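You operate a simulated robot arm through the tools that you are given. There is no shell and no other tool.

Carry out the task below with a simulated two-armed robot. There is one attempt and no reset: what you move stays moved.

## Task
Pick up the ink bottle marked "R230" from the shelf under the printer with one hand, pass it to the other hand and put it on the ledge before the water trough. Set down upright: ink bottle.

The check looks at the end state, three seconds after you hand in, the way a careful person would. Anything else that was tipped, shoved, dropped, spilled or broken makes it a failure.

## Robot
Two 7-joint arms with two-finger parallel grippers on one trunk, on a base that moves. Base frame: it is fixed to the floor where the robot stands at the start and does not move with it; the origin is under the middle of the robot, x ahead of it, y to its left, z up; the surface under the hand at the start is at about z = 600. Units: mm, rad, N and s.
The left shoulder is at the start at [82, 101, 907], the right one opposite. With the tool pointing down near the work surface each hand reaches from about 260 to 560 mm from the robot's upright axis, wherever it stands, measured 20 degrees to its own side. Places, roughly: ledge before the water trough (25x44 cm) [440, 3400, 660]. Payload 2.4 kg a hand.
The TCP of each hand is the grasp point between the finger pads, 24 mm short of the fingertips. In the tool frame z runs along the fingers and y along their closing line. The gripper opens to 68 mm. The fingers are 17 mm wide and 10 mm thick; the gripper's body (40 by 70 mm) begins 41 mm behind the TCP.
Orientation is that of the tool frame in the base frame, as a unit quaternion [x, y, z, w]. With the fingers straight down and closing along the base's y, the tool's x points along the base's -x, its y along +y and its z along -z.

## Interface
- The arms move only by the tool step_arm. It takes "left_moves", "right_moves" or both (then of equal length, played together; a hand with none holds still); each is a list of rows, each an object of numbers (a shift or turn left out is 0, a gripper value left out holds the last): "gripper": the gripper command, from -1 (shut) to 1 (fully open), values between in proportion; "tx", "ty", "tz": the shift along the tool's x, y, z in mm; "rx", "ry", "rz": the turn, a rotation vector about the tool's x, y, z in rad. In form: [{"gripper": .., "tx": .., "ty": .., "tz": .., "rx": .., "ry": .., "rz": ..}, ...]. A call has 1 to 20 rows; each row shifts and turns the commanded pose from where the row before left it, along the tool's axes as they then stand. Each row takes 0.2 s and may step no farther than 50 mm and 0.15 rad from the row before; otherwise, or with a gripper value out of range, the whole call is refused. A pose out of reach is approached as far as the arm can. The call stops where the force on the tool passes 40 N (or 10 N more than at its start, if that is more) or the arm is blocked; 0.2 s more then pass. The fingers move at their own pace (about 72 mm/s each) and stop on an object; they squeeze with about 33 N. The grip force told is the motor's: it shows also when the fingers shut on nothing. Time passes only in rows, and 0.2 s behind the last, so rows that do not move let the fingers close. The reply holds the time, the measured pose of the TCP, the force on the tool along the base axes, the opening and the grip force, in the units named above and with some noise, with the torque about the TCP (base axes, N m) and any sound that the robot's microphone picked up, and new pictures: "views" is both (left out), scene, wrist or none (wrist: the cameras of the hands that moved).
- Cameras (640 x 400 px; columns grow to the right, rows downward): "scene" is now at [180.6, 5, 1060]; the picture's right is [0.05, -1.00, 0.00], its down [-0.65, -0.03, -0.76] and it looks along [0.76, 0.03, -0.65] (base axes); focal length 220 px, centre (320, 200). "left" rides on the left gripper at [84, -11, -75] in its tool frame; the picture's right is [0.13, 0.99, 0.00], its down [-0.60, 0.08, -0.79] and it looks along [-0.79, 0.10, 0.61] (tool axes); focal length 251 px, centre (320, 200). "right" rides on the right gripper at [84, 11, -75] in its tool frame; the picture's right is [-0.13, 0.99, 0.00], its down [-0.60, -0.08, -0.79] and it looks along [-0.79, -0.10, 0.61] (tool axes); focal length 251 px, centre (320, 200). There is no depth. A picture from a camera that has moved, and an enlarged one, comes with that camera's place and axes in the base frame and with its lens.
- move_column(by): moves the trunk up (or, below 0, down) by that many mm; the arms and the scene camera ride with it, the base frame stays. It gives what a move gives, with no picture.
- drive_base(legs): drives the robot by 1 to 6 legs, each [ahead, left, turn to the left] in mm, mm and rad, along the robot's own axes; the way and the turn of a leg run together, so that a leg with both is an arc; at most 1500 mm and 3.142 rad a leg. The arms and the cameras ride along, it lands a little off, and it stops where it bumps. It gives what a move gives, and a new picture of the scene camera.
- pan_tilt(pan, tilt): turns the head with the scene camera to pan (to the left, within 1.501 rad either way) and tilt (down, from -0.506 to 1.204), counted from straight ahead of the robot (the tilt from the chest, where the trunk bows). It gives what a move gives, and a new picture of the scene camera.
- enlarge(camera, box): a new picture of the part [left, top, right, bottom] of that camera's present view, enlarged. The clock stands still meanwhile.
- job_done(): hands the job in; it is judged then, once.

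Places have to be worked out from the pictures, the camera data and where the tool is seen. Open the grippers and draw the arms clear of the work before you hand the job in, unless the task says otherwise.

The tools are called after "Call:" as a command line: name --argument value ..., lists and objects as JSON in quotes. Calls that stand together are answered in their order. step_arm: Moves the arms, as the interface text tells. Its arguments: {"type":"object","properties":{"left_moves":{"type":"array"},"right_moves":{"type":"array"},"views":{"type":"string","enum":["both","scene","wrist","none"]}},"required":[]} The other tools are called the same way: move_column (by) moves the trunk up or down; drive_base (legs) drives the base; pan_tilt (pan, tilt) turns the head that bears the scene camera; enlarge (camera, box) takes an enlarged picture of a part of a camera's view; job_done () hands the job in.

At the start:

```text
time_s: 0.0
left_ee_pos: [299.5, 127.1, 800.0]
left_tool_rot: [0.001, 1.0, 0.0, -0.001]
left_force: [0.5, -0.5, 0.1]
left_ft_torque: [-0.02, 0.01, 0.01]
left_finger_gap: 67.6
left_gripper_force: 0.1
right_ee_pos: [388.9, -162.8, 921.6]
right_tool_rot: [0.0, 1.0, 0.0, -0.001]
right_force: [0.0, 0.3, -0.7]
right_ft_torque: [0.0, -0.01, 0.0]
right_finger_gap: 68.0
right_gripper_force: 0.1
trunk travel left (down, up): [-125.0, 724.0]
robot x, y, heading: [-2.2, 3.1, -0.001]
head pan, tilt (commanded): [0.045, 0.703]
```

scene: 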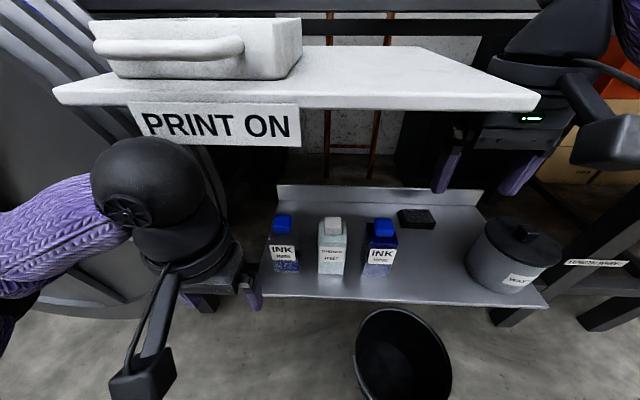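
right: 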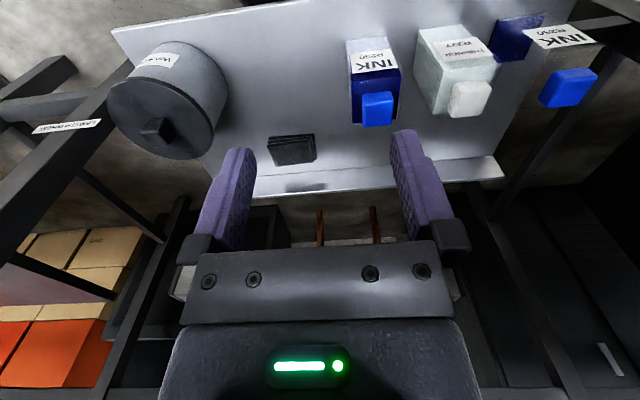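
left: 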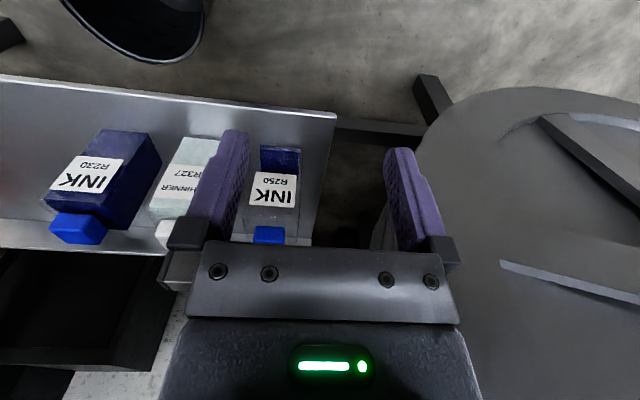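

The scene shows two blue-capped ink bottles and a white thinner bottle on the shelf. I enlarge the views to read the labels and locate the bottles accurately.

Call:
enlarge --camera "scene" --box '[250, 190, 450, 315]'

Call:
enlarge --camera "right" --box '[320, 0, 640, 200]'

Call:
enlarge --camera "left" --box '[0, 80, 340, 292]'

```text
3.20 times, centred on (350, 252) of scene
camera zoom: at [180.6, 5.0, 1060.0], right [0.05, -1.0, 0.0], down [-0.65, -0.03, -0.76], along [0.76, 0.03, -0.65], focal length 702 px, centre (224, 32)
```

zoom: 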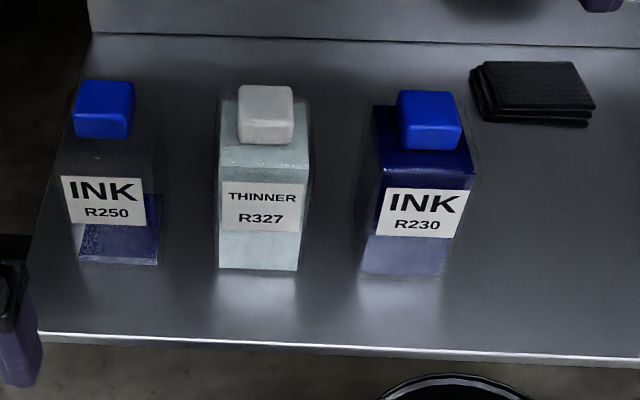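

```text
2.00 times, centred on (480, 100) of right
camera zoom: at [304.3, -151.9, 997.2], right [0.13, 0.99, 0.0], down [0.6, -0.08, 0.79], along [0.79, -0.1, -0.61], focal length 503 px, centre (0, 400)
```

zoom: 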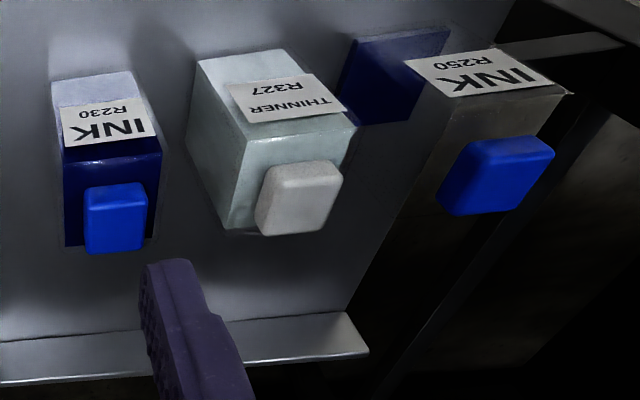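

```text
1.88 times, centred on (170, 186) of left
camera zoom: at [216.5, 115.4, 875.2], right [-0.13, 0.99, 0.0], down [0.6, 0.08, 0.79], along [0.79, 0.1, -0.61], focal length 473 px, centre (602, 226)
```

zoom: 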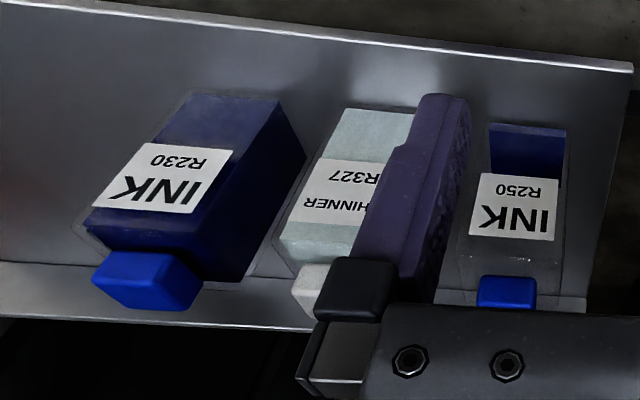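

R230 is the rightmost of the three bottles. By triangulating its label from the scene and right cameras, I put its front face at x≈445, y≈-83..-132, label top at z≈716. Before moving anything I look around, first toward the ledge on the left.

Call:
pan_tilt --pan 1.4 --tilt 0.3

```text
time_s: 1.5
left_ee_pos: [300.4, 127.0, 800.6]
left_tool_rot: [0.001, 1.0, 0.001, -0.001]
left_force: [0.8, -0.3, 0.4]
left_ft_torque: [-0.01, 0.06, 0.02]
left_finger_gap: 68.1
left_gripper_force: 0.0
right_ee_pos: [389.4, -163.9, 921.2]
right_tool_rot: [0.0, 1.0, 0.0, 0.0]
right_force: [-0.6, 0.1, 0.6]
right_ft_torque: [-0.01, 0.01, 0.01]
right_finger_gap: 68.0
right_gripper_force: 0.1
trunk travel left (down, up): [-125.0, 724.0]
robot x, y, heading: [-0.6, -1.4, 0.001]
head pan, tilt (commanded): [1.4, 0.3]
camera scene: at [111.9, 93.1, 1096.5], right [0.99, -0.17, 0.0], down [-0.05, -0.29, -0.96], along [0.16, 0.94, -0.3], focal length 220 px, centre (320, 200)
```

scene: 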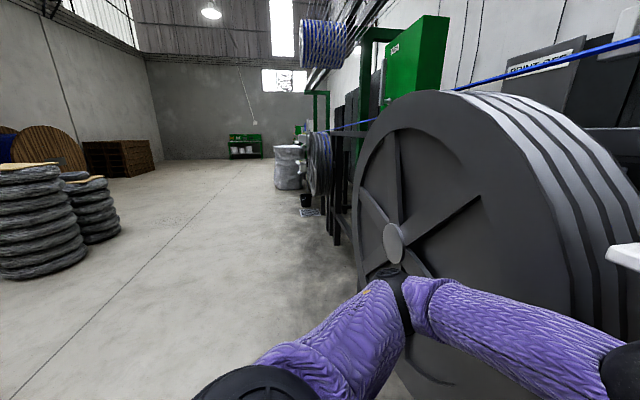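

A large capstan wheel stands to the left of the shelf, and the way beyond it along y looks free. I enlarge the region past it to look for the trough and ledge.

Call:
enlarge --camera "scene" --box '[220, 80, 420, 240]'

Call:
pan_tilt --pan 0.0 --tilt 0.2

```text
2.50 times, centred on (320, 160) of scene
camera zoom: at [111.9, 93.1, 1096.5], right [0.99, -0.17, 0.0], down [-0.05, -0.29, -0.96], along [0.16, 0.94, -0.3], focal length 549 px, centre (320, 300)
```

zoom: 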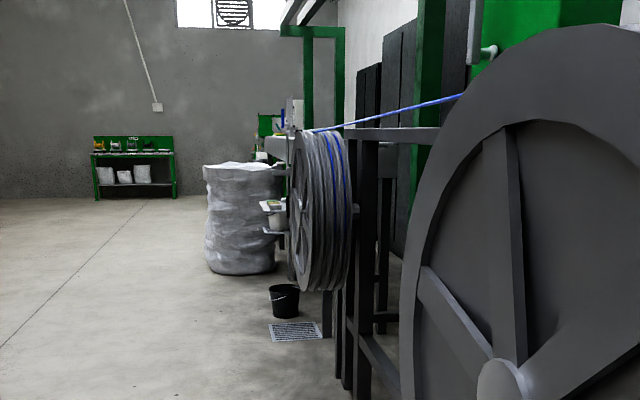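

```text
time_s: 3.0
left_ee_pos: [300.3, 127.6, 800.2]
left_tool_rot: [0.0, 1.0, 0.0, 0.0]
left_force: [-0.3, 0.1, -0.1]
left_ft_torque: [0.03, -0.01, 0.03]
left_finger_gap: 68.0
left_gripper_force: 0.0
right_ee_pos: [389.1, -163.0, 921.4]
right_tool_rot: [0.0, 1.0, 0.0, 0.0]
right_force: [-0.1, -0.6, -0.1]
right_ft_torque: [-0.02, -0.02, 0.0]
right_finger_gap: 68.1
right_gripper_force: 0.1
trunk travel left (down, up): [-125.0, 724.0]
robot x, y, heading: [-1.3, 2.9, 0.001]
head pan, tilt (commanded): [0.0, 0.201]
camera scene: at [189.1, 1.2, 1105.8], right [0.0, -1.0, 0.0], down [-0.2, 0.0, -0.98], along [0.98, 0.0, -0.2], focal length 220 px, centre (320, 200)
```

scene: 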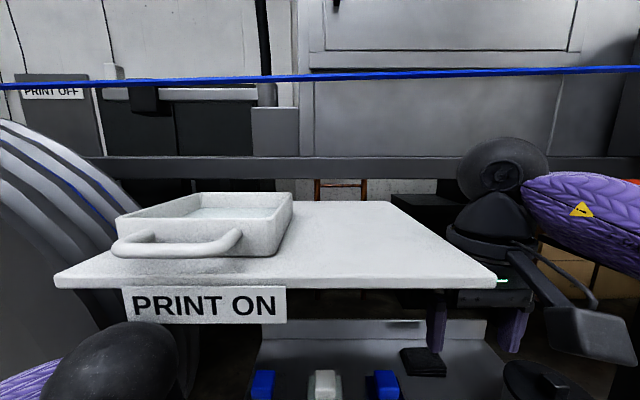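

Triangulating between head poses shows the white "PRINT ON" plate is small and overhead: roughly x 325–575, y −120..180, z≈1020. It hangs over the bottles, so I will come in from the front with the right hand tilted forward. First I back the base up 150 mm so the hands are clear of the plate.

Call:
drive_base --legs '[[-150, 0, 0]]'

Call:
pan_tilt --pan -0.15 --tilt 0.6

```text
time_s: 4.4
left_ee_pos: [149.0, 127.0, 799.5]
left_tool_rot: [0.0, 1.0, 0.0, 0.0]
left_force: [-0.4, 0.0, 0.2]
left_ft_torque: [-0.02, 0.02, 0.03]
left_finger_gap: 68.2
left_gripper_force: 0.0
right_ee_pos: [238.0, -161.1, 922.8]
right_tool_rot: [0.0, 1.0, -0.001, 0.0]
right_force: [-0.5, -0.4, -0.8]
right_ft_torque: [-0.01, -0.01, -0.03]
right_finger_gap: 67.9
right_gripper_force: 0.1
trunk travel left (down, up): [-125.0, 724.0]
robot x, y, heading: [-149.6, -0.4, -0.003]
head pan, tilt (commanded): [0.0, 0.201]
camera scene: at [38.0, 1.2, 1105.8], right [0.0, -1.0, 0.0], down [-0.2, 0.0, -0.98], along [0.98, 0.0, -0.2], focal length 220 px, centre (320, 200)
```

scene: 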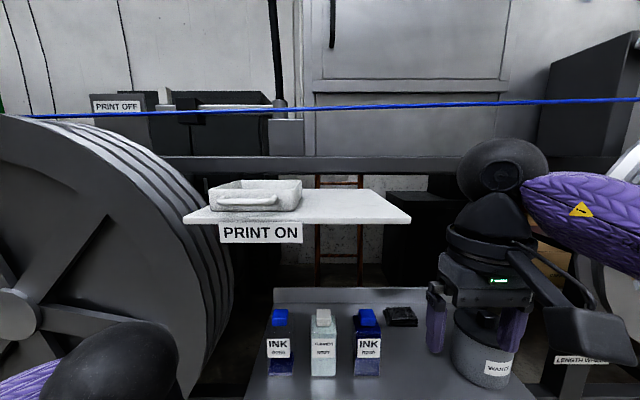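

```text
time_s: 5.3
left_ee_pos: [148.9, 127.2, 799.6]
left_tool_rot: [0.0, 1.0, 0.0, -0.001]
left_force: [0.2, -0.2, 0.9]
left_ft_torque: [0.01, 0.02, -0.03]
left_finger_gap: 68.0
left_gripper_force: 0.1
right_ee_pos: [237.9, -161.7, 920.6]
right_tool_rot: [0.0, 1.0, 0.0, -0.001]
right_force: [0.5, 0.3, -0.5]
right_ft_torque: [0.01, 0.02, -0.02]
right_finger_gap: 68.2
right_gripper_force: 0.0
trunk travel left (down, up): [-125.0, 724.0]
robot x, y, heading: [-151.2, -0.3, 0.002]
head pan, tilt (commanded): [-0.15, 0.6]
camera scene: at [32.2, -12.0, 1069.1], right [-0.15, -0.99, 0.0], down [-0.56, 0.08, -0.83], along [0.82, -0.12, -0.56], focal length 220 px, centre (320, 200)
```

scene: 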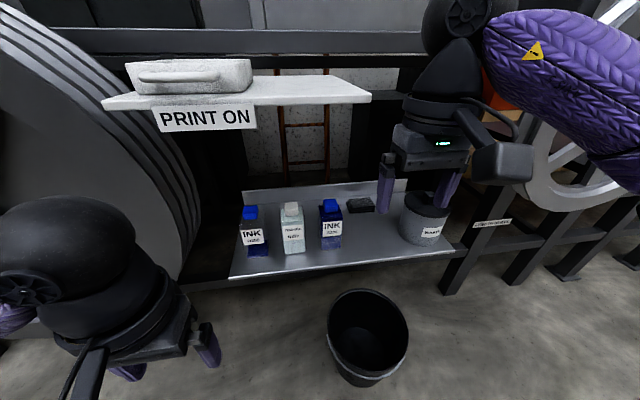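

This view confirms the plate location, and the right hand is now clear of it. I move the right hand down and forward to about (350, −190, 760), then tilt it forward 60° in free air.

Call:
step_arm --right_moves '[{"gripper": 1, "tx": -28, "ty": -7, "tz": 40}, {"tx": -28, "ty": -7, "tz": 40}, {"tx": -28, "ty": -7, "tz": 40}, {"tx": -28, "ty": -7, "tz": 40}, {"ry": -0.15}, {"ry": -0.15}, {"ry": -0.15}, {"ry": -0.15}, {"ry": -0.15}, {"ry": -0.15}, {"ry": -0.147}]' --views "both"

```text
time_s: 7.7
left_ee_pos: [148.6, 128.1, 799.6]
left_tool_rot: [0.0, 1.0, 0.0, 0.0]
left_force: [-0.9, 0.7, 0.1]
left_ft_torque: [0.01, 0.02, -0.01]
left_finger_gap: 68.2
left_gripper_force: 0.0
right_ee_pos: [349.0, -190.5, 761.0]
right_tool_rot: [-0.001, 0.866, 0.001, 0.5]
right_force: [-1.2, -0.6, 0.6]
right_ft_torque: [0.02, 0.02, -0.01]
right_finger_gap: 68.0
right_gripper_force: 0.0
trunk travel left (down, up): [-125.0, 724.0]
robot x, y, heading: [-152.9, 2.9, 0.001]
head pan, tilt (commanded): [-0.15, 0.6]
camera scene: at [32.1, -12.0, 1069.0], right [-0.15, -0.99, 0.0], down [-0.56, 0.08, -0.82], along [0.82, -0.12, -0.57], focal length 220 px, centre (320, 200)
camera right: at [241.6, -180.1, 726.8], right [0.06, 0.99, 0.11], down [-0.39, -0.08, 0.92], along [0.92, -0.1, 0.38], focal length 251 px, centre (320, 200)
```

scene: 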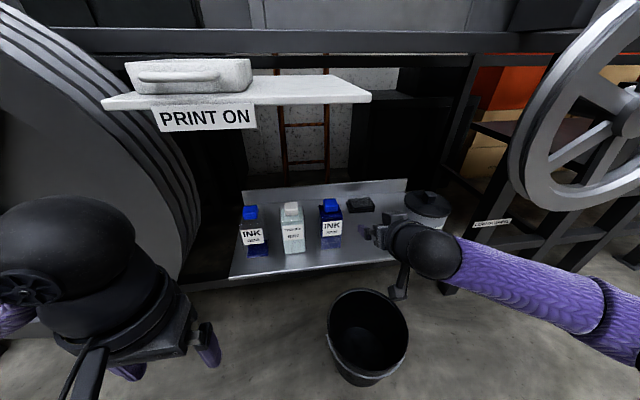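
right: 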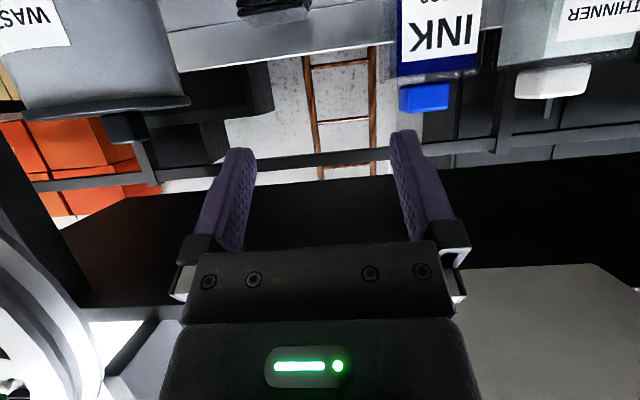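

The 60° tilt works with the elbow out to the right. Now I bring the hand in front of R230 at about (370, −108, 665), still short of the bottle's front face, to check alignment.

Call:
step_arm --right_moves '[{"tx": 24.2, "ty": 27.6, "tz": 22.07}, {"tx": 24.2, "ty": 27.6, "tz": 22.07}, {"tx": 24.2, "ty": 27.6, "tz": 22.07}]' --views "both"

Call:
enlarge --camera "scene" --box '[220, 180, 440, 300]'

```text
time_s: 8.5
left_ee_pos: [148.7, 127.9, 798.8]
left_tool_rot: [0.0, 1.0, -0.001, 0.0]
left_force: [0.5, 0.0, -0.4]
left_ft_torque: [-0.01, -0.02, 0.01]
left_finger_gap: 68.1
left_gripper_force: 0.0
right_ee_pos: [354.8, -168.6, 740.7]
right_tool_rot: [-0.004, 0.867, 0.004, 0.498]
right_force: [-0.4, -0.8, 0.1]
right_ft_torque: [-0.03, -0.02, 0.0]
right_finger_gap: 68.0
right_gripper_force: 0.0
right hand out of reach, approached as far as the arm can: row 1, 2, 3
trunk travel left (down, up): [-125.0, 724.0]
robot x, y, heading: [-154.5, -0.1, 0.004]
head pan, tilt (commanded): [-0.15, 0.6]
camera scene: at [32.1, -12.1, 1069.0], right [-0.15, -0.99, 0.0], down [-0.56, 0.08, -0.82], along [0.82, -0.12, -0.57], focal length 220 px, centre (320, 200)
camera right: at [246.6, -159.6, 707.9], right [0.06, 0.99, 0.12], down [-0.38, -0.09, 0.92], along [0.92, -0.1, 0.37], focal length 251 px, centre (320, 200)
```

scene: 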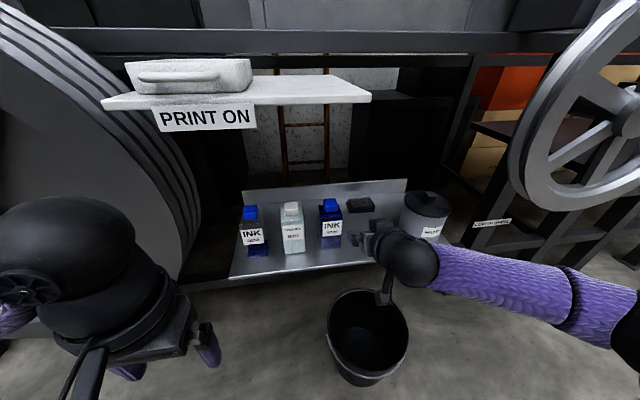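
right: 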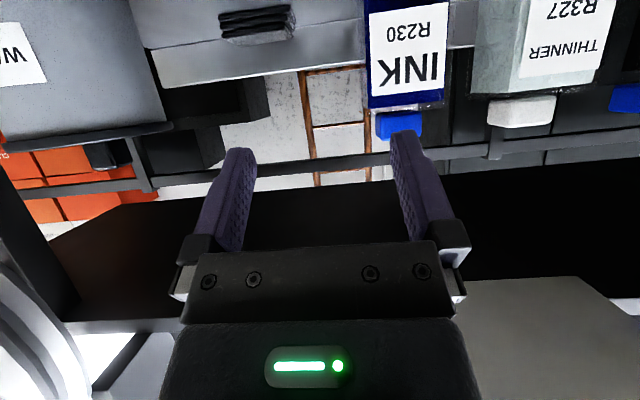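

```text
2.91 times, centred on (330, 240) of scene
camera zoom: at [32.1, -12.1, 1069.0], right [-0.15, -0.99, 0.0], down [-0.56, 0.08, -0.82], along [0.82, -0.12, -0.57], focal length 639 px, centre (291, 84)
```

zoom: 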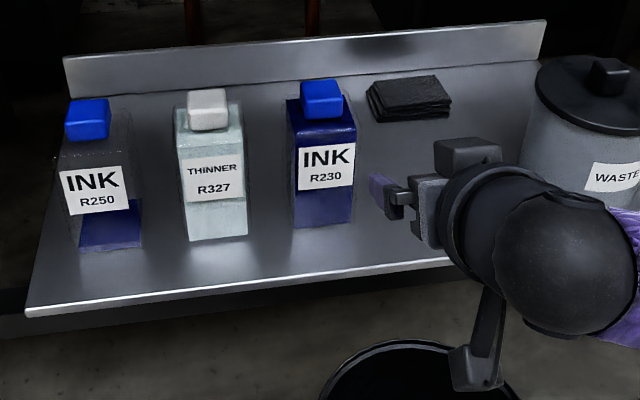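

The arm stopped early at (355, −169, 741), most likely a wrist limit with the elbow that far out. I test whether the limit comes from the lateral move by stepping back to the right and straight down, with one row per check.

Call:
step_arm --right_moves '[{"gripper": 1}]' --views "none"

```text
time_s: 8.9
left_ee_pos: [149.9, 126.9, 800.6]
left_tool_rot: [0.0, 1.0, 0.0, 0.0]
left_force: [0.5, 0.6, 0.7]
left_ft_torque: [0.01, 0.0, -0.01]
left_finger_gap: 67.9
left_gripper_force: 0.1
right_ee_pos: [354.4, -168.6, 741.8]
right_tool_rot: [-0.003, 0.867, 0.003, 0.498]
right_force: [0.1, -0.2, -0.7]
right_ft_torque: [-0.01, 0.03, 0.0]
right_finger_gap: 67.9
right_gripper_force: 0.0
trunk travel left (down, up): [-125.0, 724.0]
robot x, y, heading: [-149.2, 2.1, 0.004]
head pan, tilt (commanded): [-0.15, 0.6]
```

No out-of-reach message now, so the command seems to sit at the reached pose. I try a pure 40 mm descent from here.

Call:
step_arm --right_moves '[{"tx": 34.6, "tz": 20}]' --views "none"

```text
time_s: 9.3
left_ee_pos: [148.5, 127.1, 798.9]
left_tool_rot: [0.0, 1.0, 0.0, 0.001]
left_force: [-0.1, 0.1, -0.4]
left_ft_torque: [0.02, 0.02, 0.02]
left_finger_gap: 68.1
left_gripper_force: 0.1
right_ee_pos: [354.0, -169.4, 740.7]
right_tool_rot: [-0.004, 0.867, 0.005, 0.498]
right_force: [0.6, -0.4, 0.5]
right_ft_torque: [-0.01, -0.01, 0.02]
right_finger_gap: 67.8
right_gripper_force: 0.1
right hand out of reach, approached as far as the arm can: row 1
trunk travel left (down, up): [-125.0, 724.0]
robot x, y, heading: [-149.7, -2.4, -0.001]
head pan, tilt (commanded): [-0.15, 0.6]
```

Straight down is blocked. I try forward 40 mm along base x, which stays short of the bottle faces at x≈445.

Call:
step_arm --right_moves '[{"tx": -20, "tz": 34.6}]' --views "none"

```text
time_s: 9.7
left_ee_pos: [149.5, 126.7, 799.1]
left_tool_rot: [0.0, 1.0, 0.0, 0.0]
left_force: [-0.6, 0.2, -0.9]
left_ft_torque: [0.02, 0.0, -0.02]
left_finger_gap: 67.9
left_gripper_force: 0.1
right_ee_pos: [397.0, -168.5, 743.0]
right_tool_rot: [0.001, 0.867, -0.001, 0.499]
right_force: [0.0, 0.3, -0.2]
right_ft_torque: [0.05, 0.02, 0.03]
right_finger_gap: 68.0
right_gripper_force: 0.1
trunk travel left (down, up): [-125.0, 724.0]
robot x, y, heading: [-152.4, -1.1, 0.002]
head pan, tilt (commanded): [-0.15, 0.6]
```

Forward works, so the limit is about the arm being too folded. I try down 40 mm again from here.

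Call:
step_arm --right_moves '[{"tx": 34.6, "tz": 20}]' --views "none"

```text
time_s: 10.1
left_ee_pos: [148.1, 126.5, 800.3]
left_tool_rot: [0.0, 1.0, -0.001, 0.0]
left_force: [0.7, 0.7, 0.2]
left_ft_torque: [0.0, 0.0, -0.05]
left_finger_gap: 68.2
left_gripper_force: 0.1
right_ee_pos: [397.6, -168.5, 723.5]
right_tool_rot: [-0.001, 0.867, 0.0, 0.499]
right_force: [-0.7, 0.0, -0.4]
right_ft_torque: [0.0, 0.0, 0.02]
right_finger_gap: 67.6
right_gripper_force: 0.1
right hand out of reach, approached as far as the arm can: row 1
trunk travel left (down, up): [-125.0, 724.0]
robot x, y, heading: [-151.9, 0.8, 0.002]
head pan, tilt (commanded): [-0.15, 0.6]
```

The limit is how low the hand sits relative to the shoulder: z≥723 at x=397. Lowering the trunk 75 mm brings the whole hand to z≈648, still about 25 mm above the shelf, with the camera and fingers in front of the bottles.

Call:
move_column --by -75

```text
time_s: 11.2
left_ee_pos: [149.1, 127.2, 726.0]
left_tool_rot: [0.0, 1.0, 0.0, 0.001]
left_force: [0.2, -0.2, -0.2]
left_ft_torque: [-0.02, 0.0, 0.02]
left_finger_gap: 67.8
left_gripper_force: 0.1
right_ee_pos: [398.1, -166.7, 636.3]
right_tool_rot: [0.0, 0.875, 0.0, 0.484]
right_force: [-0.5, 0.4, 0.5]
right_ft_torque: [0.04, -0.01, 0.02]
right_finger_gap: 68.1
right_gripper_force: 0.1
trunk travel left (down, up): [-50.0, 800.0]
robot x, y, heading: [-149.1, 0.9, -0.001]
head pan, tilt (commanded): [-0.15, 0.6]
```

The hand is now at (398, −167, 636) with about 58° tilt, in front of the shelf contents. I slide it left in line with R230 (y≈−107.7) and raise it to z≈650.

Call:
step_arm --right_moves '[{"tx": -6, "tz": -3.7, "ty": 30}, {"tx": -6, "tz": -3.7, "ty": 29}, {"gripper": 1}]' --views "both"

Call:
enlarge --camera "scene" --box '[220, 180, 440, 300]'

```text
time_s: 12.0
left_ee_pos: [149.7, 127.1, 724.1]
left_tool_rot: [0.0, 1.0, 0.0, 0.0]
left_force: [0.0, 0.6, 0.5]
left_ft_torque: [-0.01, 0.04, -0.01]
left_finger_gap: 68.1
left_gripper_force: 0.1
right_ee_pos: [396.0, -107.6, 649.6]
right_tool_rot: [0.0, 0.875, 0.0, 0.484]
right_force: [-0.2, 0.1, -0.6]
right_ft_torque: [0.01, 0.0, 0.0]
right_finger_gap: 68.1
right_gripper_force: 0.1
trunk travel left (down, up): [-50.0, 800.0]
robot x, y, heading: [-150.9, -0.5, -0.003]
head pan, tilt (commanded): [-0.15, 0.6]
camera scene: at [57.8, -12.0, 991.1], right [-0.15, -0.99, 0.0], down [-0.56, 0.08, -0.82], along [0.82, -0.12, -0.57], focal length 220 px, centre (320, 200)
camera right: at [287.1, -96.9, 620.0], right [0.07, 0.99, 0.11], down [-0.35, -0.08, 0.93], along [0.93, -0.1, 0.34], focal length 251 px, centre (320, 200)
```

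scene: 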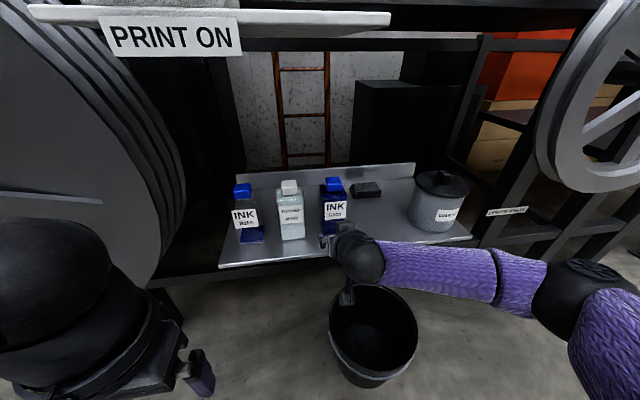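
right: 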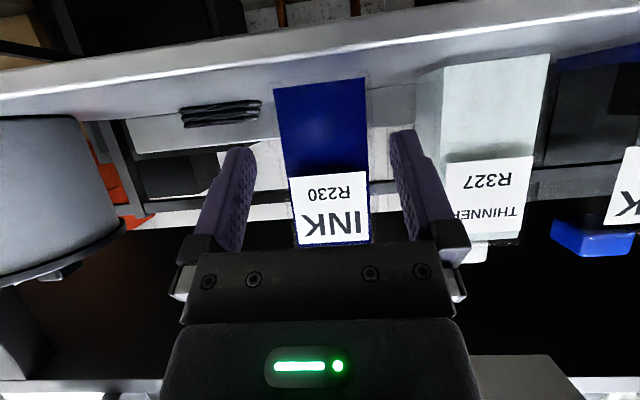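

```text
2.91 times, centred on (330, 240) of scene
camera zoom: at [57.8, -12.0, 991.1], right [-0.15, -0.99, 0.0], down [-0.56, 0.08, -0.82], along [0.82, -0.12, -0.57], focal length 639 px, centre (291, 84)
```

zoom: 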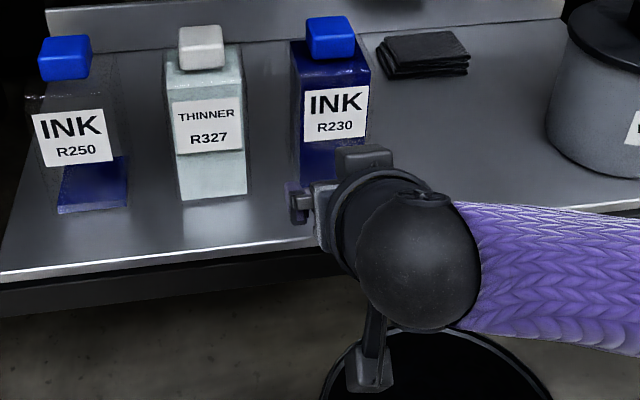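

The bottle sits between the open fingers in the wrist view. I enlarge it to measure the bottle's edges against the finger centreline.

Call:
enlarge --camera "right" --box '[180, 60, 460, 260]'

```text
2.00 times, centred on (320, 160) of right
camera zoom: at [287.1, -96.9, 620.0], right [0.07, 0.99, 0.11], down [-0.35, -0.08, 0.93], along [0.93, -0.1, 0.34], focal length 503 px, centre (320, 280)
```

zoom: 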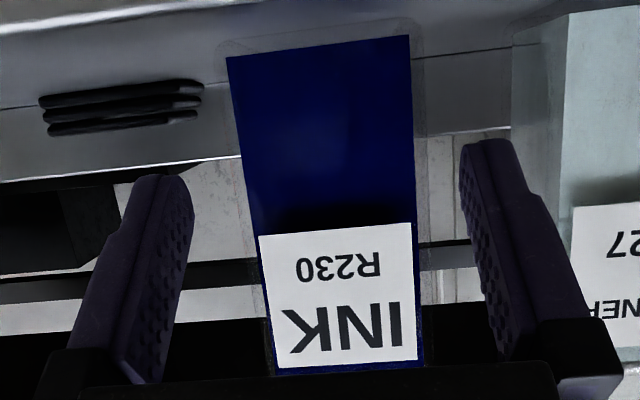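

Label and shell edges put the bottle centre at y≈−106.8 and the front face at x≈447, about 57 mm wide against the 68 mm opening. I nudge +0.9 mm in y and advance 40 mm in small steps, so the fingertips just pass the front face, then look again.

Call:
step_arm --right_moves '[{"ty": 0.9, "tx": -5.3, "tz": 8.48}, {"tx": -5.3, "tz": 8.48}, {"tx": -5.3, "tz": 8.48}, {"tx": -5.3, "tz": 8.48}]' --views "both"

Call:
enlarge --camera "right" --box '[180, 60, 460, 260]'

Call:
enlarge --camera "scene" --box '[260, 160, 420, 260]'

```text
time_s: 13.0
left_ee_pos: [149.4, 127.6, 724.5]
left_tool_rot: [0.001, 1.0, 0.0, 0.001]
left_force: [-0.5, 0.4, 0.6]
left_ft_torque: [-0.01, -0.01, 0.0]
left_finger_gap: 68.2
left_gripper_force: 0.1
right_ee_pos: [438.3, -106.9, 651.1]
right_tool_rot: [0.0, 0.875, 0.001, 0.484]
right_force: [-1.3, 0.2, -0.2]
right_ft_torque: [0.02, 0.0, 0.0]
right_finger_gap: 67.8
right_gripper_force: 0.1
trunk travel left (down, up): [-50.0, 800.0]
robot x, y, heading: [-150.4, -1.5, -0.002]
head pan, tilt (commanded): [-0.15, 0.6]
camera scene: at [57.8, -12.0, 991.1], right [-0.15, -0.99, 0.0], down [-0.56, 0.08, -0.82], along [0.82, -0.12, -0.57], focal length 220 px, centre (320, 200)
camera right: at [328.5, -96.2, 619.9], right [0.07, 0.99, 0.11], down [-0.35, -0.08, 0.93], along [0.93, -0.1, 0.34], focal length 251 px, centre (320, 200)
```

scene: 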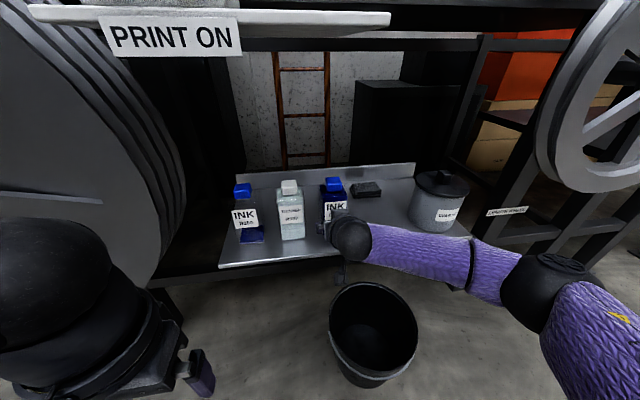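
right: 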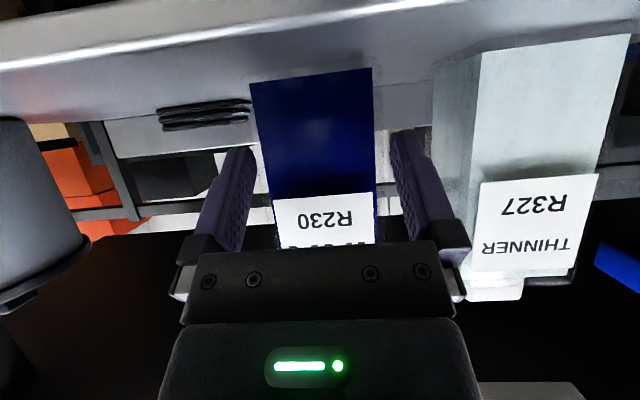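

```text
2.00 times, centred on (320, 160) of right
camera zoom: at [328.5, -96.2, 619.9], right [0.07, 0.99, 0.11], down [-0.35, -0.08, 0.93], along [0.93, -0.1, 0.34], focal length 503 px, centre (320, 280)
```

zoom: 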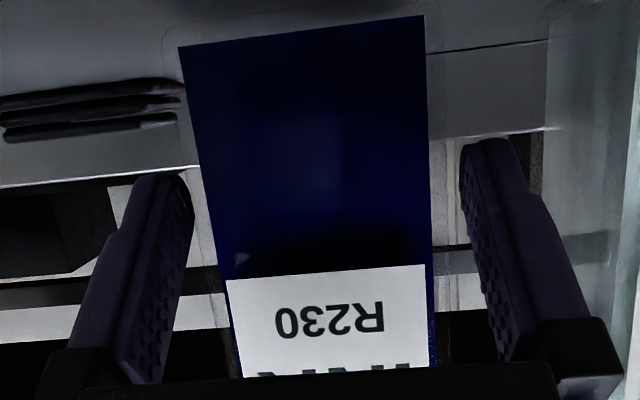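

```text
4.00 times, centred on (340, 210) of scene
camera zoom: at [57.8, -12.0, 991.1], right [-0.15, -0.99, 0.0], down [-0.56, 0.08, -0.82], along [0.82, -0.12, -0.57], focal length 878 px, centre (240, 160)
```

zoom: 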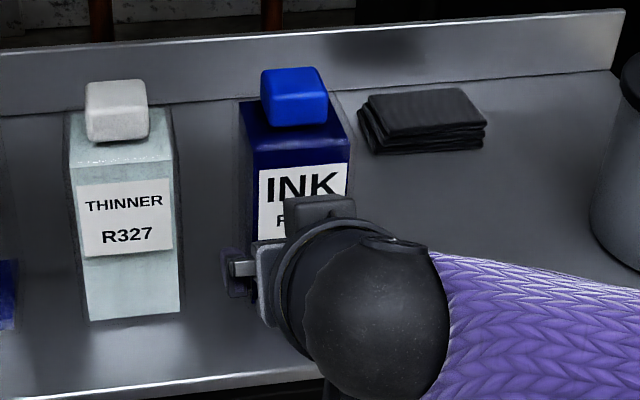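

The fingertips are already alongside the bottle with about 5 mm clear on each side; the bottle centre comes out at y≈−107.5. I advance another 28 mm to TCP x≈466, then close gently with rest rows.

Call:
step_arm --right_moves '[{"ty": -0.4, "tx": -4.95, "tz": 7.9}, {"tx": -4.95, "tz": 7.9}, {"tx": -4.95, "tz": 7.9}, {"gripper": 1}]' --views "both"

Call:
enlarge --camera "scene" --box '[260, 160, 420, 260]'

```text
time_s: 14.0
left_ee_pos: [148.5, 127.4, 724.0]
left_tool_rot: [0.001, 1.0, 0.0, 0.0]
left_force: [-0.4, -0.8, -0.7]
left_ft_torque: [-0.01, 0.01, -0.01]
left_finger_gap: 68.1
left_gripper_force: 0.1
right_ee_pos: [464.1, -106.2, 650.7]
right_tool_rot: [-0.001, 0.875, 0.0, 0.484]
right_force: [-0.3, 0.7, -0.3]
right_ft_torque: [-0.02, -0.05, -0.01]
right_finger_gap: 67.8
right_gripper_force: 0.0
trunk travel left (down, up): [-50.0, 800.0]
robot x, y, heading: [-147.4, 3.0, -0.003]
head pan, tilt (commanded): [-0.15, 0.6]
camera scene: at [57.8, -12.0, 991.1], right [-0.15, -0.99, 0.0], down [-0.56, 0.08, -0.82], along [0.82, -0.12, -0.57], focal length 220 px, centre (320, 200)
camera right: at [355.9, -96.8, 619.7], right [0.07, 0.99, 0.11], down [-0.35, -0.08, 0.93], along [0.93, -0.1, 0.34], focal length 251 px, centre (320, 200)
```

scene: 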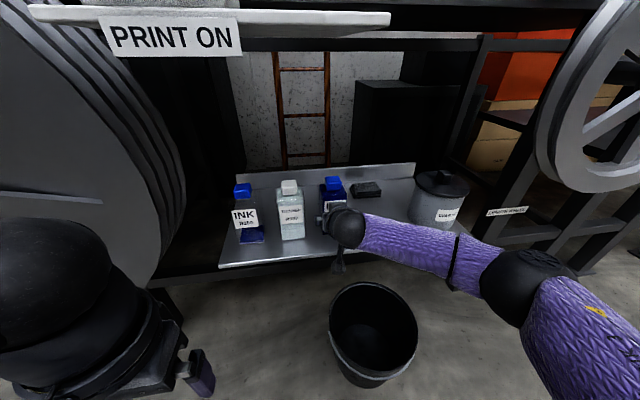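
right: 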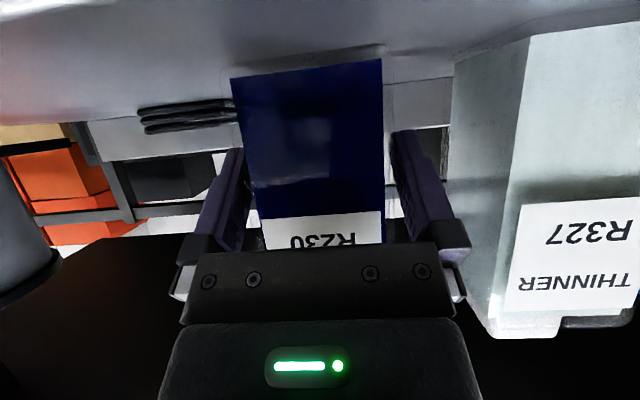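

```text
4.00 times, centred on (340, 210) of scene
camera zoom: at [57.8, -12.0, 991.1], right [-0.15, -0.99, 0.0], down [-0.56, 0.08, -0.82], along [0.82, -0.12, -0.57], focal length 878 px, centre (240, 160)
```

zoom: 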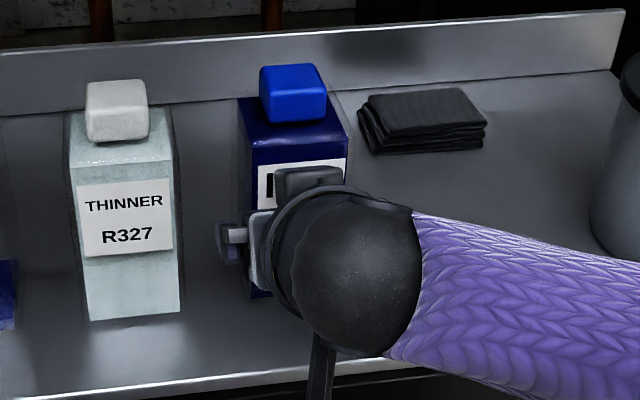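

The cap shifted a couple of mm in the zoom, so the gripper body probably just touched the front face. The bottle is still upright and centred, so I close the fingers here and let them settle.

Call:
step_arm --right_moves '[{"gripper": -1}, {"gripper": -1}, {"gripper": -1}, {"gripper": -1}]' --views "both"

Call:
enlarge --camera "scene" --box '[260, 160, 420, 260]'

```text
time_s: 15.0
left_ee_pos: [149.2, 126.9, 724.7]
left_tool_rot: [0.001, 1.0, 0.0, 0.0]
left_force: [0.1, -0.8, 0.2]
left_ft_torque: [0.01, 0.03, -0.01]
left_finger_gap: 67.9
left_gripper_force: 0.0
right_ee_pos: [464.4, -106.3, 648.9]
right_tool_rot: [-0.001, 0.875, 0.001, 0.484]
right_force: [-0.2, 0.0, 0.6]
right_ft_torque: [-0.03, -0.19, -0.01]
right_finger_gap: 63.5
right_gripper_force: 32.9
trunk travel left (down, up): [-50.0, 800.0]
robot x, y, heading: [-149.6, 4.2, 0.001]
head pan, tilt (commanded): [-0.15, 0.6]
camera scene: at [57.8, -12.0, 991.1], right [-0.15, -0.99, 0.0], down [-0.56, 0.08, -0.82], along [0.82, -0.12, -0.57], focal length 220 px, centre (320, 200)
camera right: at [355.8, -96.8, 619.7], right [0.07, 0.99, 0.11], down [-0.35, -0.08, 0.93], along [0.93, -0.1, 0.34], focal length 251 px, centre (320, 200)
```

scene: 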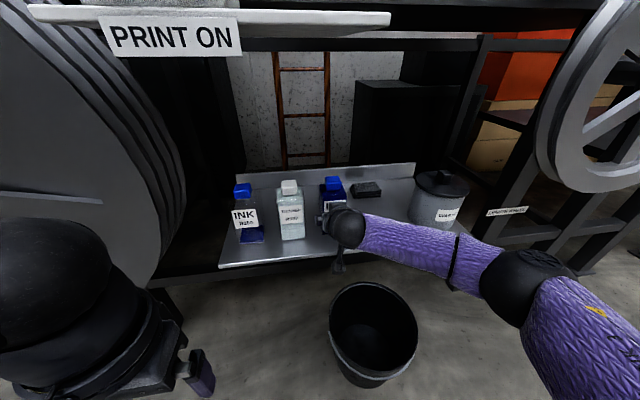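
right: 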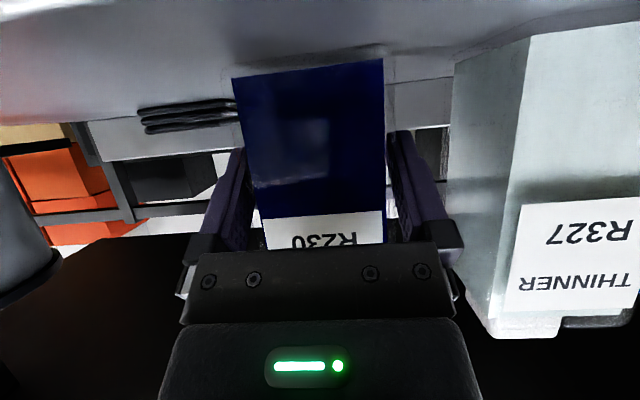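

```text
4.00 times, centred on (340, 210) of scene
camera zoom: at [57.8, -12.0, 991.1], right [-0.15, -0.99, 0.0], down [-0.56, 0.08, -0.82], along [0.82, -0.12, -0.57], focal length 878 px, centre (240, 160)
```

zoom: 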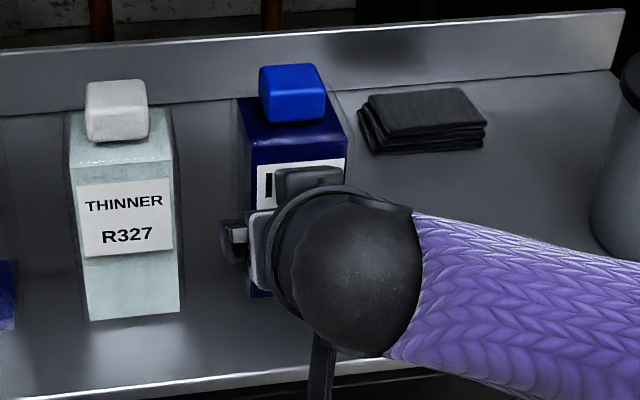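

The grip is firm (gap 63.5 mm, 33 N). I lift straight up 60 mm in small steps and check that the bottle comes along level.

Call:
step_arm --right_moves '[{"gripper": -1, "tx": -8.48, "tz": -5.3}, {"tx": -8.48, "tz": -5.3}, {"tx": -12.72, "tz": -7.95}, {"tx": -12.72, "tz": -7.95}, {"tx": -8.48, "tz": -5.3}]' --views "both"

Call:
enlarge --camera "scene" --box '[240, 140, 420, 260]'

```text
time_s: 16.2
left_ee_pos: [150.0, 127.6, 724.6]
left_tool_rot: [0.0, 1.0, 0.0, 0.0]
left_force: [-0.1, 0.0, 0.5]
left_ft_torque: [0.0, 0.0, -0.01]
left_finger_gap: 68.0
left_gripper_force: 0.0
right_ee_pos: [465.3, -107.0, 710.4]
right_tool_rot: [0.0, 0.876, 0.001, 0.483]
right_force: [0.4, 0.2, -4.1]
right_ft_torque: [-0.01, 0.07, 0.01]
right_finger_gap: 63.4
right_gripper_force: 32.8
trunk travel left (down, up): [-50.0, 800.0]
robot x, y, heading: [-151.4, -0.1, 0.002]
head pan, tilt (commanded): [-0.15, 0.6]
camera scene: at [58.2, -12.1, 991.0], right [-0.15, -0.99, 0.0], down [-0.56, 0.08, -0.82], along [0.82, -0.12, -0.57], focal length 220 px, centre (320, 200)
camera right: at [355.7, -96.5, 679.5], right [0.07, 0.99, 0.11], down [-0.35, -0.08, 0.93], along [0.93, -0.1, 0.34], focal length 251 px, centre (320, 200)
```

scene: 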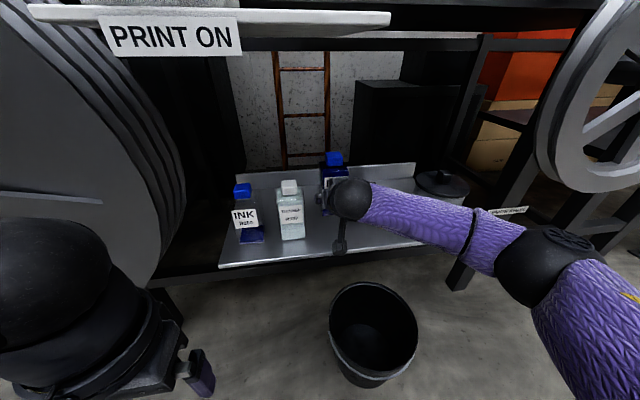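
right: 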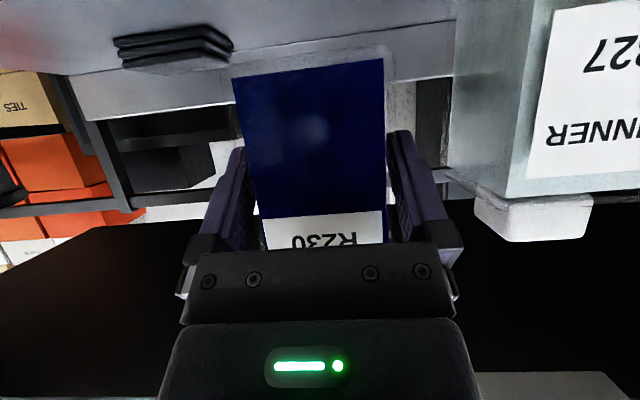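

```text
3.33 times, centred on (330, 200) of scene
camera zoom: at [58.2, -12.1, 991.0], right [-0.15, -0.99, 0.0], down [-0.56, 0.08, -0.82], along [0.82, -0.12, -0.57], focal length 732 px, centre (287, 200)
```

zoom: 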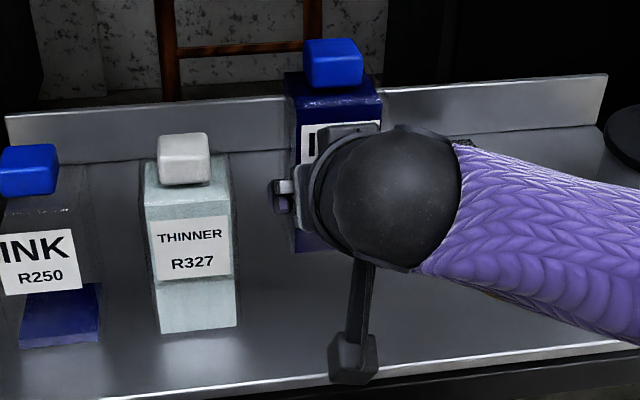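

Bottle lifted cleanly: the force reads about 4 N (roughly 0.42 kg) and it is level and clear of the neighbours. Now I drive straight back 300 mm, out from the shelf and from under the plate.

Call:
drive_base --legs '[[-300, 0, 0]]'

```text
time_s: 18.2
left_ee_pos: [-142.3, 125.2, 724.0]
left_tool_rot: [0.001, 1.0, -0.001, -0.001]
left_force: [0.4, -1.1, 0.6]
left_ft_torque: [0.0, 0.01, 0.0]
left_finger_gap: 67.9
left_gripper_force: 0.0
right_ee_pos: [170.9, -108.8, 709.4]
right_tool_rot: [0.001, 0.876, 0.0, 0.483]
right_force: [-0.1, 0.1, -3.8]
right_ft_torque: [-0.03, 0.07, 0.03]
right_finger_gap: 63.4
right_gripper_force: 32.8
trunk travel left (down, up): [-50.0, 800.0]
robot x, y, heading: [-445.1, 2.7, -0.0]
head pan, tilt (commanded): [-0.15, 0.6]
camera scene: at [-235.4, -12.3, 991.0], right [-0.15, -0.99, 0.0], down [-0.56, 0.09, -0.82], along [0.82, -0.12, -0.57], focal length 220 px, centre (320, 200)
```

scene: 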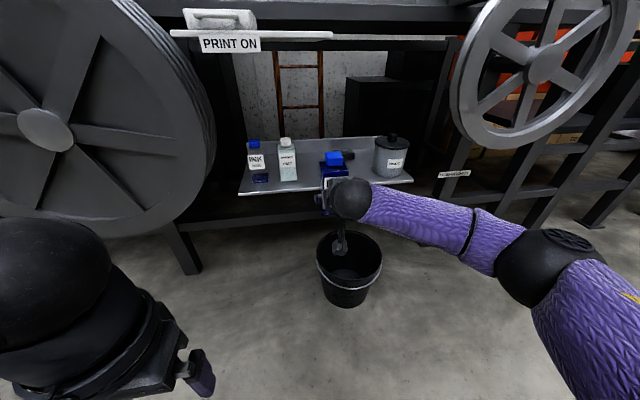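

The robot is now at x≈−445 with open space around the bottle. I raise the right hand 60 mm and draw it back toward the chest, to about rel x 440 and y≈−60, so the left hand can reach it.

Call:
step_arm --right_moves '[{"gripper": -1, "tx": -25.4, "tz": -16}, {"tx": -25.4, "tz": -16}, {"tx": 16, "tz": -25.4, "ty": 8}, {"tx": 16, "tz": -25.4, "ty": 8}, {"tx": 16, "tz": -25.4, "ty": 8}, {"tx": 16, "tz": -25.4, "ty": 8}, {"tx": 16, "tz": -25.4, "ty": 8}, {"tx": 16, "tz": -25.4, "ty": 8}]' --views "both"

```text
time_s: 20.0
left_ee_pos: [-145.0, 126.5, 724.0]
left_tool_rot: [0.0, 1.0, 0.0, 0.001]
left_force: [-0.8, 1.2, 0.4]
left_ft_torque: [0.01, -0.01, 0.0]
left_finger_gap: 68.2
left_gripper_force: 0.0
right_ee_pos: [-10.8, -61.1, 767.1]
right_tool_rot: [0.001, 0.875, 0.0, 0.484]
right_force: [1.1, -0.2, -4.4]
right_ft_torque: [0.0, 0.09, -0.01]
right_finger_gap: 63.3
right_gripper_force: 33.6
trunk travel left (down, up): [-50.0, 800.0]
robot x, y, heading: [-442.9, 1.8, -0.003]
head pan, tilt (commanded): [-0.15, 0.6]
camera scene: at [-235.5, -12.3, 991.0], right [-0.15, -0.99, 0.0], down [-0.56, 0.09, -0.82], along [0.82, -0.12, -0.57], focal length 220 px, centre (320, 200)
camera right: at [-120.4, -49.3, 737.8], right [0.07, 0.99, 0.11], down [-0.35, -0.08, 0.93], along [0.93, -0.1, 0.34], focal length 251 px, centre (320, 200)
```

scene: 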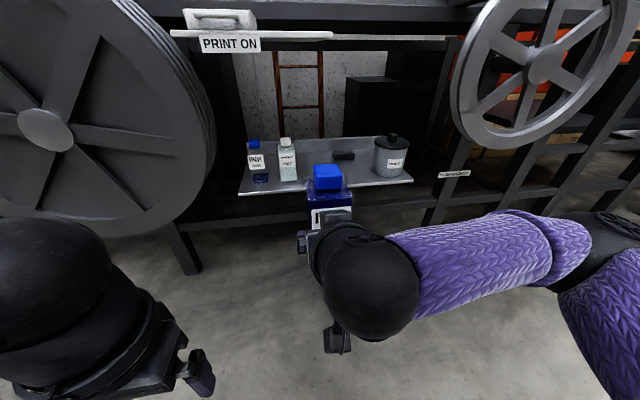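
right: 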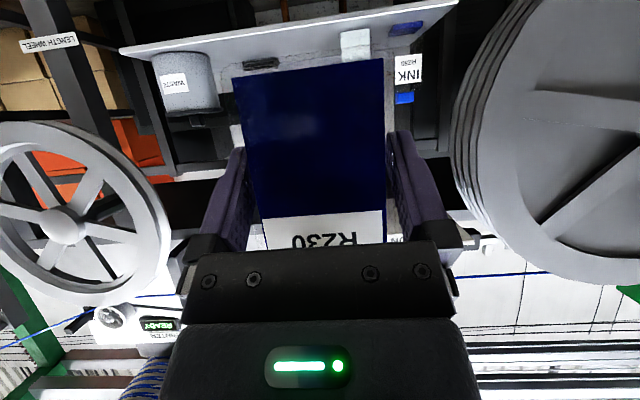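

The bottle is held in front of the chest at right TCP (−11, −61, 767). I enlarge the scene view to get the cap and body top relative to that TCP.

Call:
enlarge --camera "scene" --box '[270, 145, 390, 265]'

Call:
pan_tilt --pan -0.2 --tilt 0.75

```text
3.33 times, centred on (330, 205) of scene
camera zoom: at [-235.5, -12.3, 991.0], right [-0.15, -0.99, 0.0], down [-0.56, 0.09, -0.82], along [0.82, -0.12, -0.57], focal length 732 px, centre (287, 183)
```

zoom: 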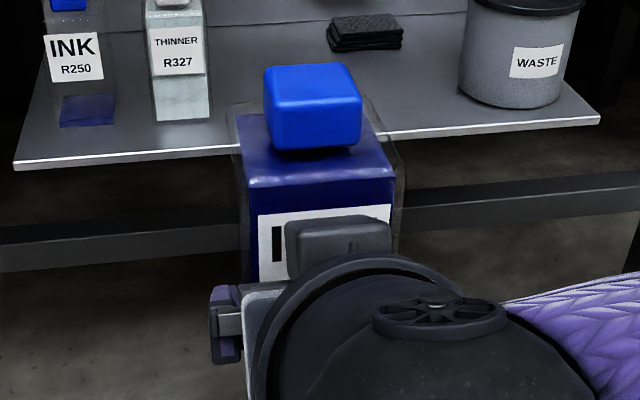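

```text
time_s: 20.7
left_ee_pos: [-144.1, 126.5, 724.7]
left_tool_rot: [0.001, 1.0, 0.0, -0.001]
left_force: [-1.1, 0.3, 0.1]
left_ft_torque: [0.01, -0.04, -0.02]
left_finger_gap: 68.1
left_gripper_force: 0.1
right_ee_pos: [-10.8, -60.3, 767.8]
right_tool_rot: [0.001, 0.876, 0.0, 0.483]
right_force: [-0.7, 0.3, -4.0]
right_ft_torque: [-0.02, 0.04, -0.03]
right_finger_gap: 63.7
right_gripper_force: 32.8
trunk travel left (down, up): [-50.0, 800.0]
robot x, y, heading: [-440.9, -2.0, -0.002]
head pan, tilt (commanded): [-0.201, 0.75]
camera scene: at [-241.7, -15.6, 978.2], right [-0.2, -0.98, 0.0], down [-0.67, 0.14, -0.73], along [0.72, -0.15, -0.68], focal length 220 px, centre (320, 200)
```

scene: 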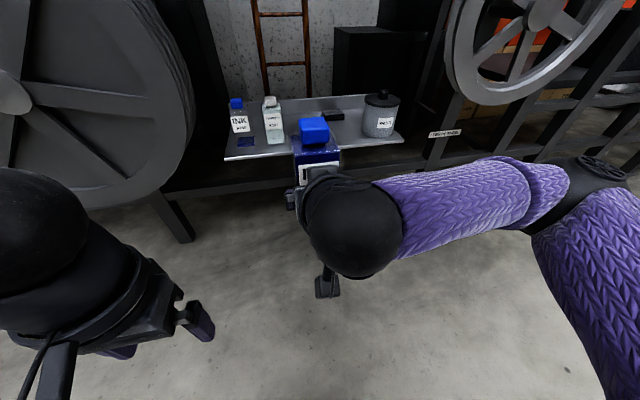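

The cap is roughly 35 mm wide and centred on the body, and its top is about 100 mm above the right TCP. That makes a good top-down target for the left hand and a clean release later. I keep the firm right-hand body grip for the drive and pass the bottle near the ledge, so now I drive left 1500 mm along the open aisle.

Call:
drive_base --legs '[[0, 1500, 0]]'

Call:
pan_tilt --pan 1.0 --tilt 0.35

```text
time_s: 28.1
left_ee_pos: [-157.6, 1619.7, 724.0]
left_tool_rot: [-0.008, 1.0, 0.0, 0.0]
left_force: [-0.3, -0.3, 0.2]
left_ft_torque: [-0.01, 0.01, 0.01]
left_finger_gap: 67.7
left_gripper_force: 0.0
right_ee_pos: [-22.2, 1433.6, 767.4]
right_tool_rot: [-0.008, 0.876, 0.004, 0.483]
right_force: [-0.4, 0.3, -3.4]
right_ft_torque: [-0.02, 0.11, 0.02]
right_finger_gap: 63.7
right_gripper_force: 32.6
trunk travel left (down, up): [-50.0, 800.0]
robot x, y, heading: [-457.9, 1488.3, 0.021]
head pan, tilt (commanded): [-0.201, 0.75]
camera scene: at [-253.6, 1475.7, 978.2], right [-0.18, -0.98, 0.0], down [-0.67, 0.12, -0.73], along [0.72, -0.13, -0.68], focal length 220 px, centre (320, 200)
```

scene: 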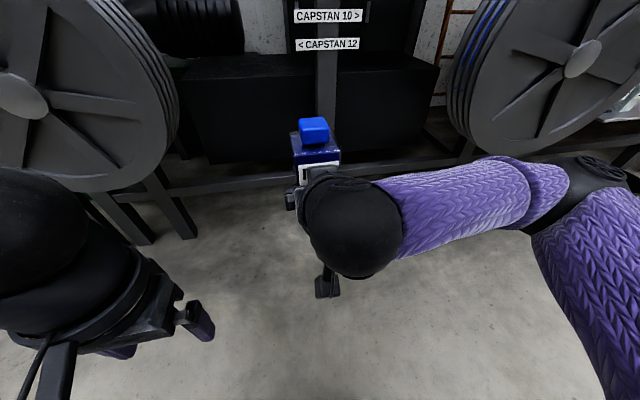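

```text
time_s: 29.5
left_ee_pos: [-158.1, 1620.1, 725.0]
left_tool_rot: [-0.009, 1.0, 0.0, -0.001]
left_force: [0.3, -0.3, 0.4]
left_ft_torque: [-0.02, 0.0, 0.02]
left_finger_gap: 67.7
left_gripper_force: 0.0
right_ee_pos: [-21.5, 1436.0, 769.5]
right_tool_rot: [-0.008, 0.875, 0.005, 0.483]
right_force: [0.4, 0.0, -3.9]
right_ft_torque: [-0.02, 0.08, 0.01]
right_finger_gap: 63.5
right_gripper_force: 33.5
trunk travel left (down, up): [-50.0, 800.0]
robot x, y, heading: [-457.1, 1486.2, 0.018]
head pan, tilt (commanded): [1.0, 0.351]
camera scene: at [-286.1, 1570.0, 1013.8], right [0.85, -0.53, 0.0], down [-0.18, -0.29, -0.94], along [0.49, 0.8, -0.34], focal length 220 px, centre (320, 200)
```

scene: 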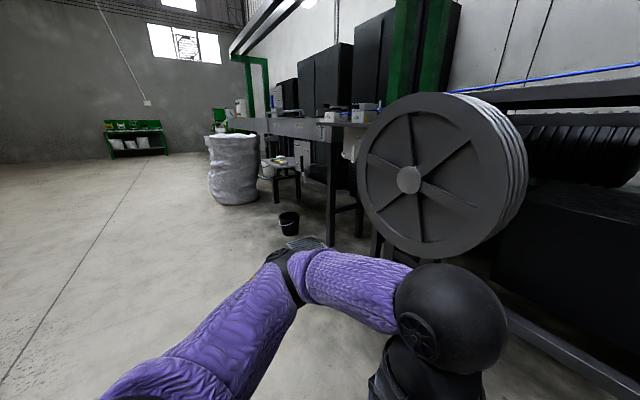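

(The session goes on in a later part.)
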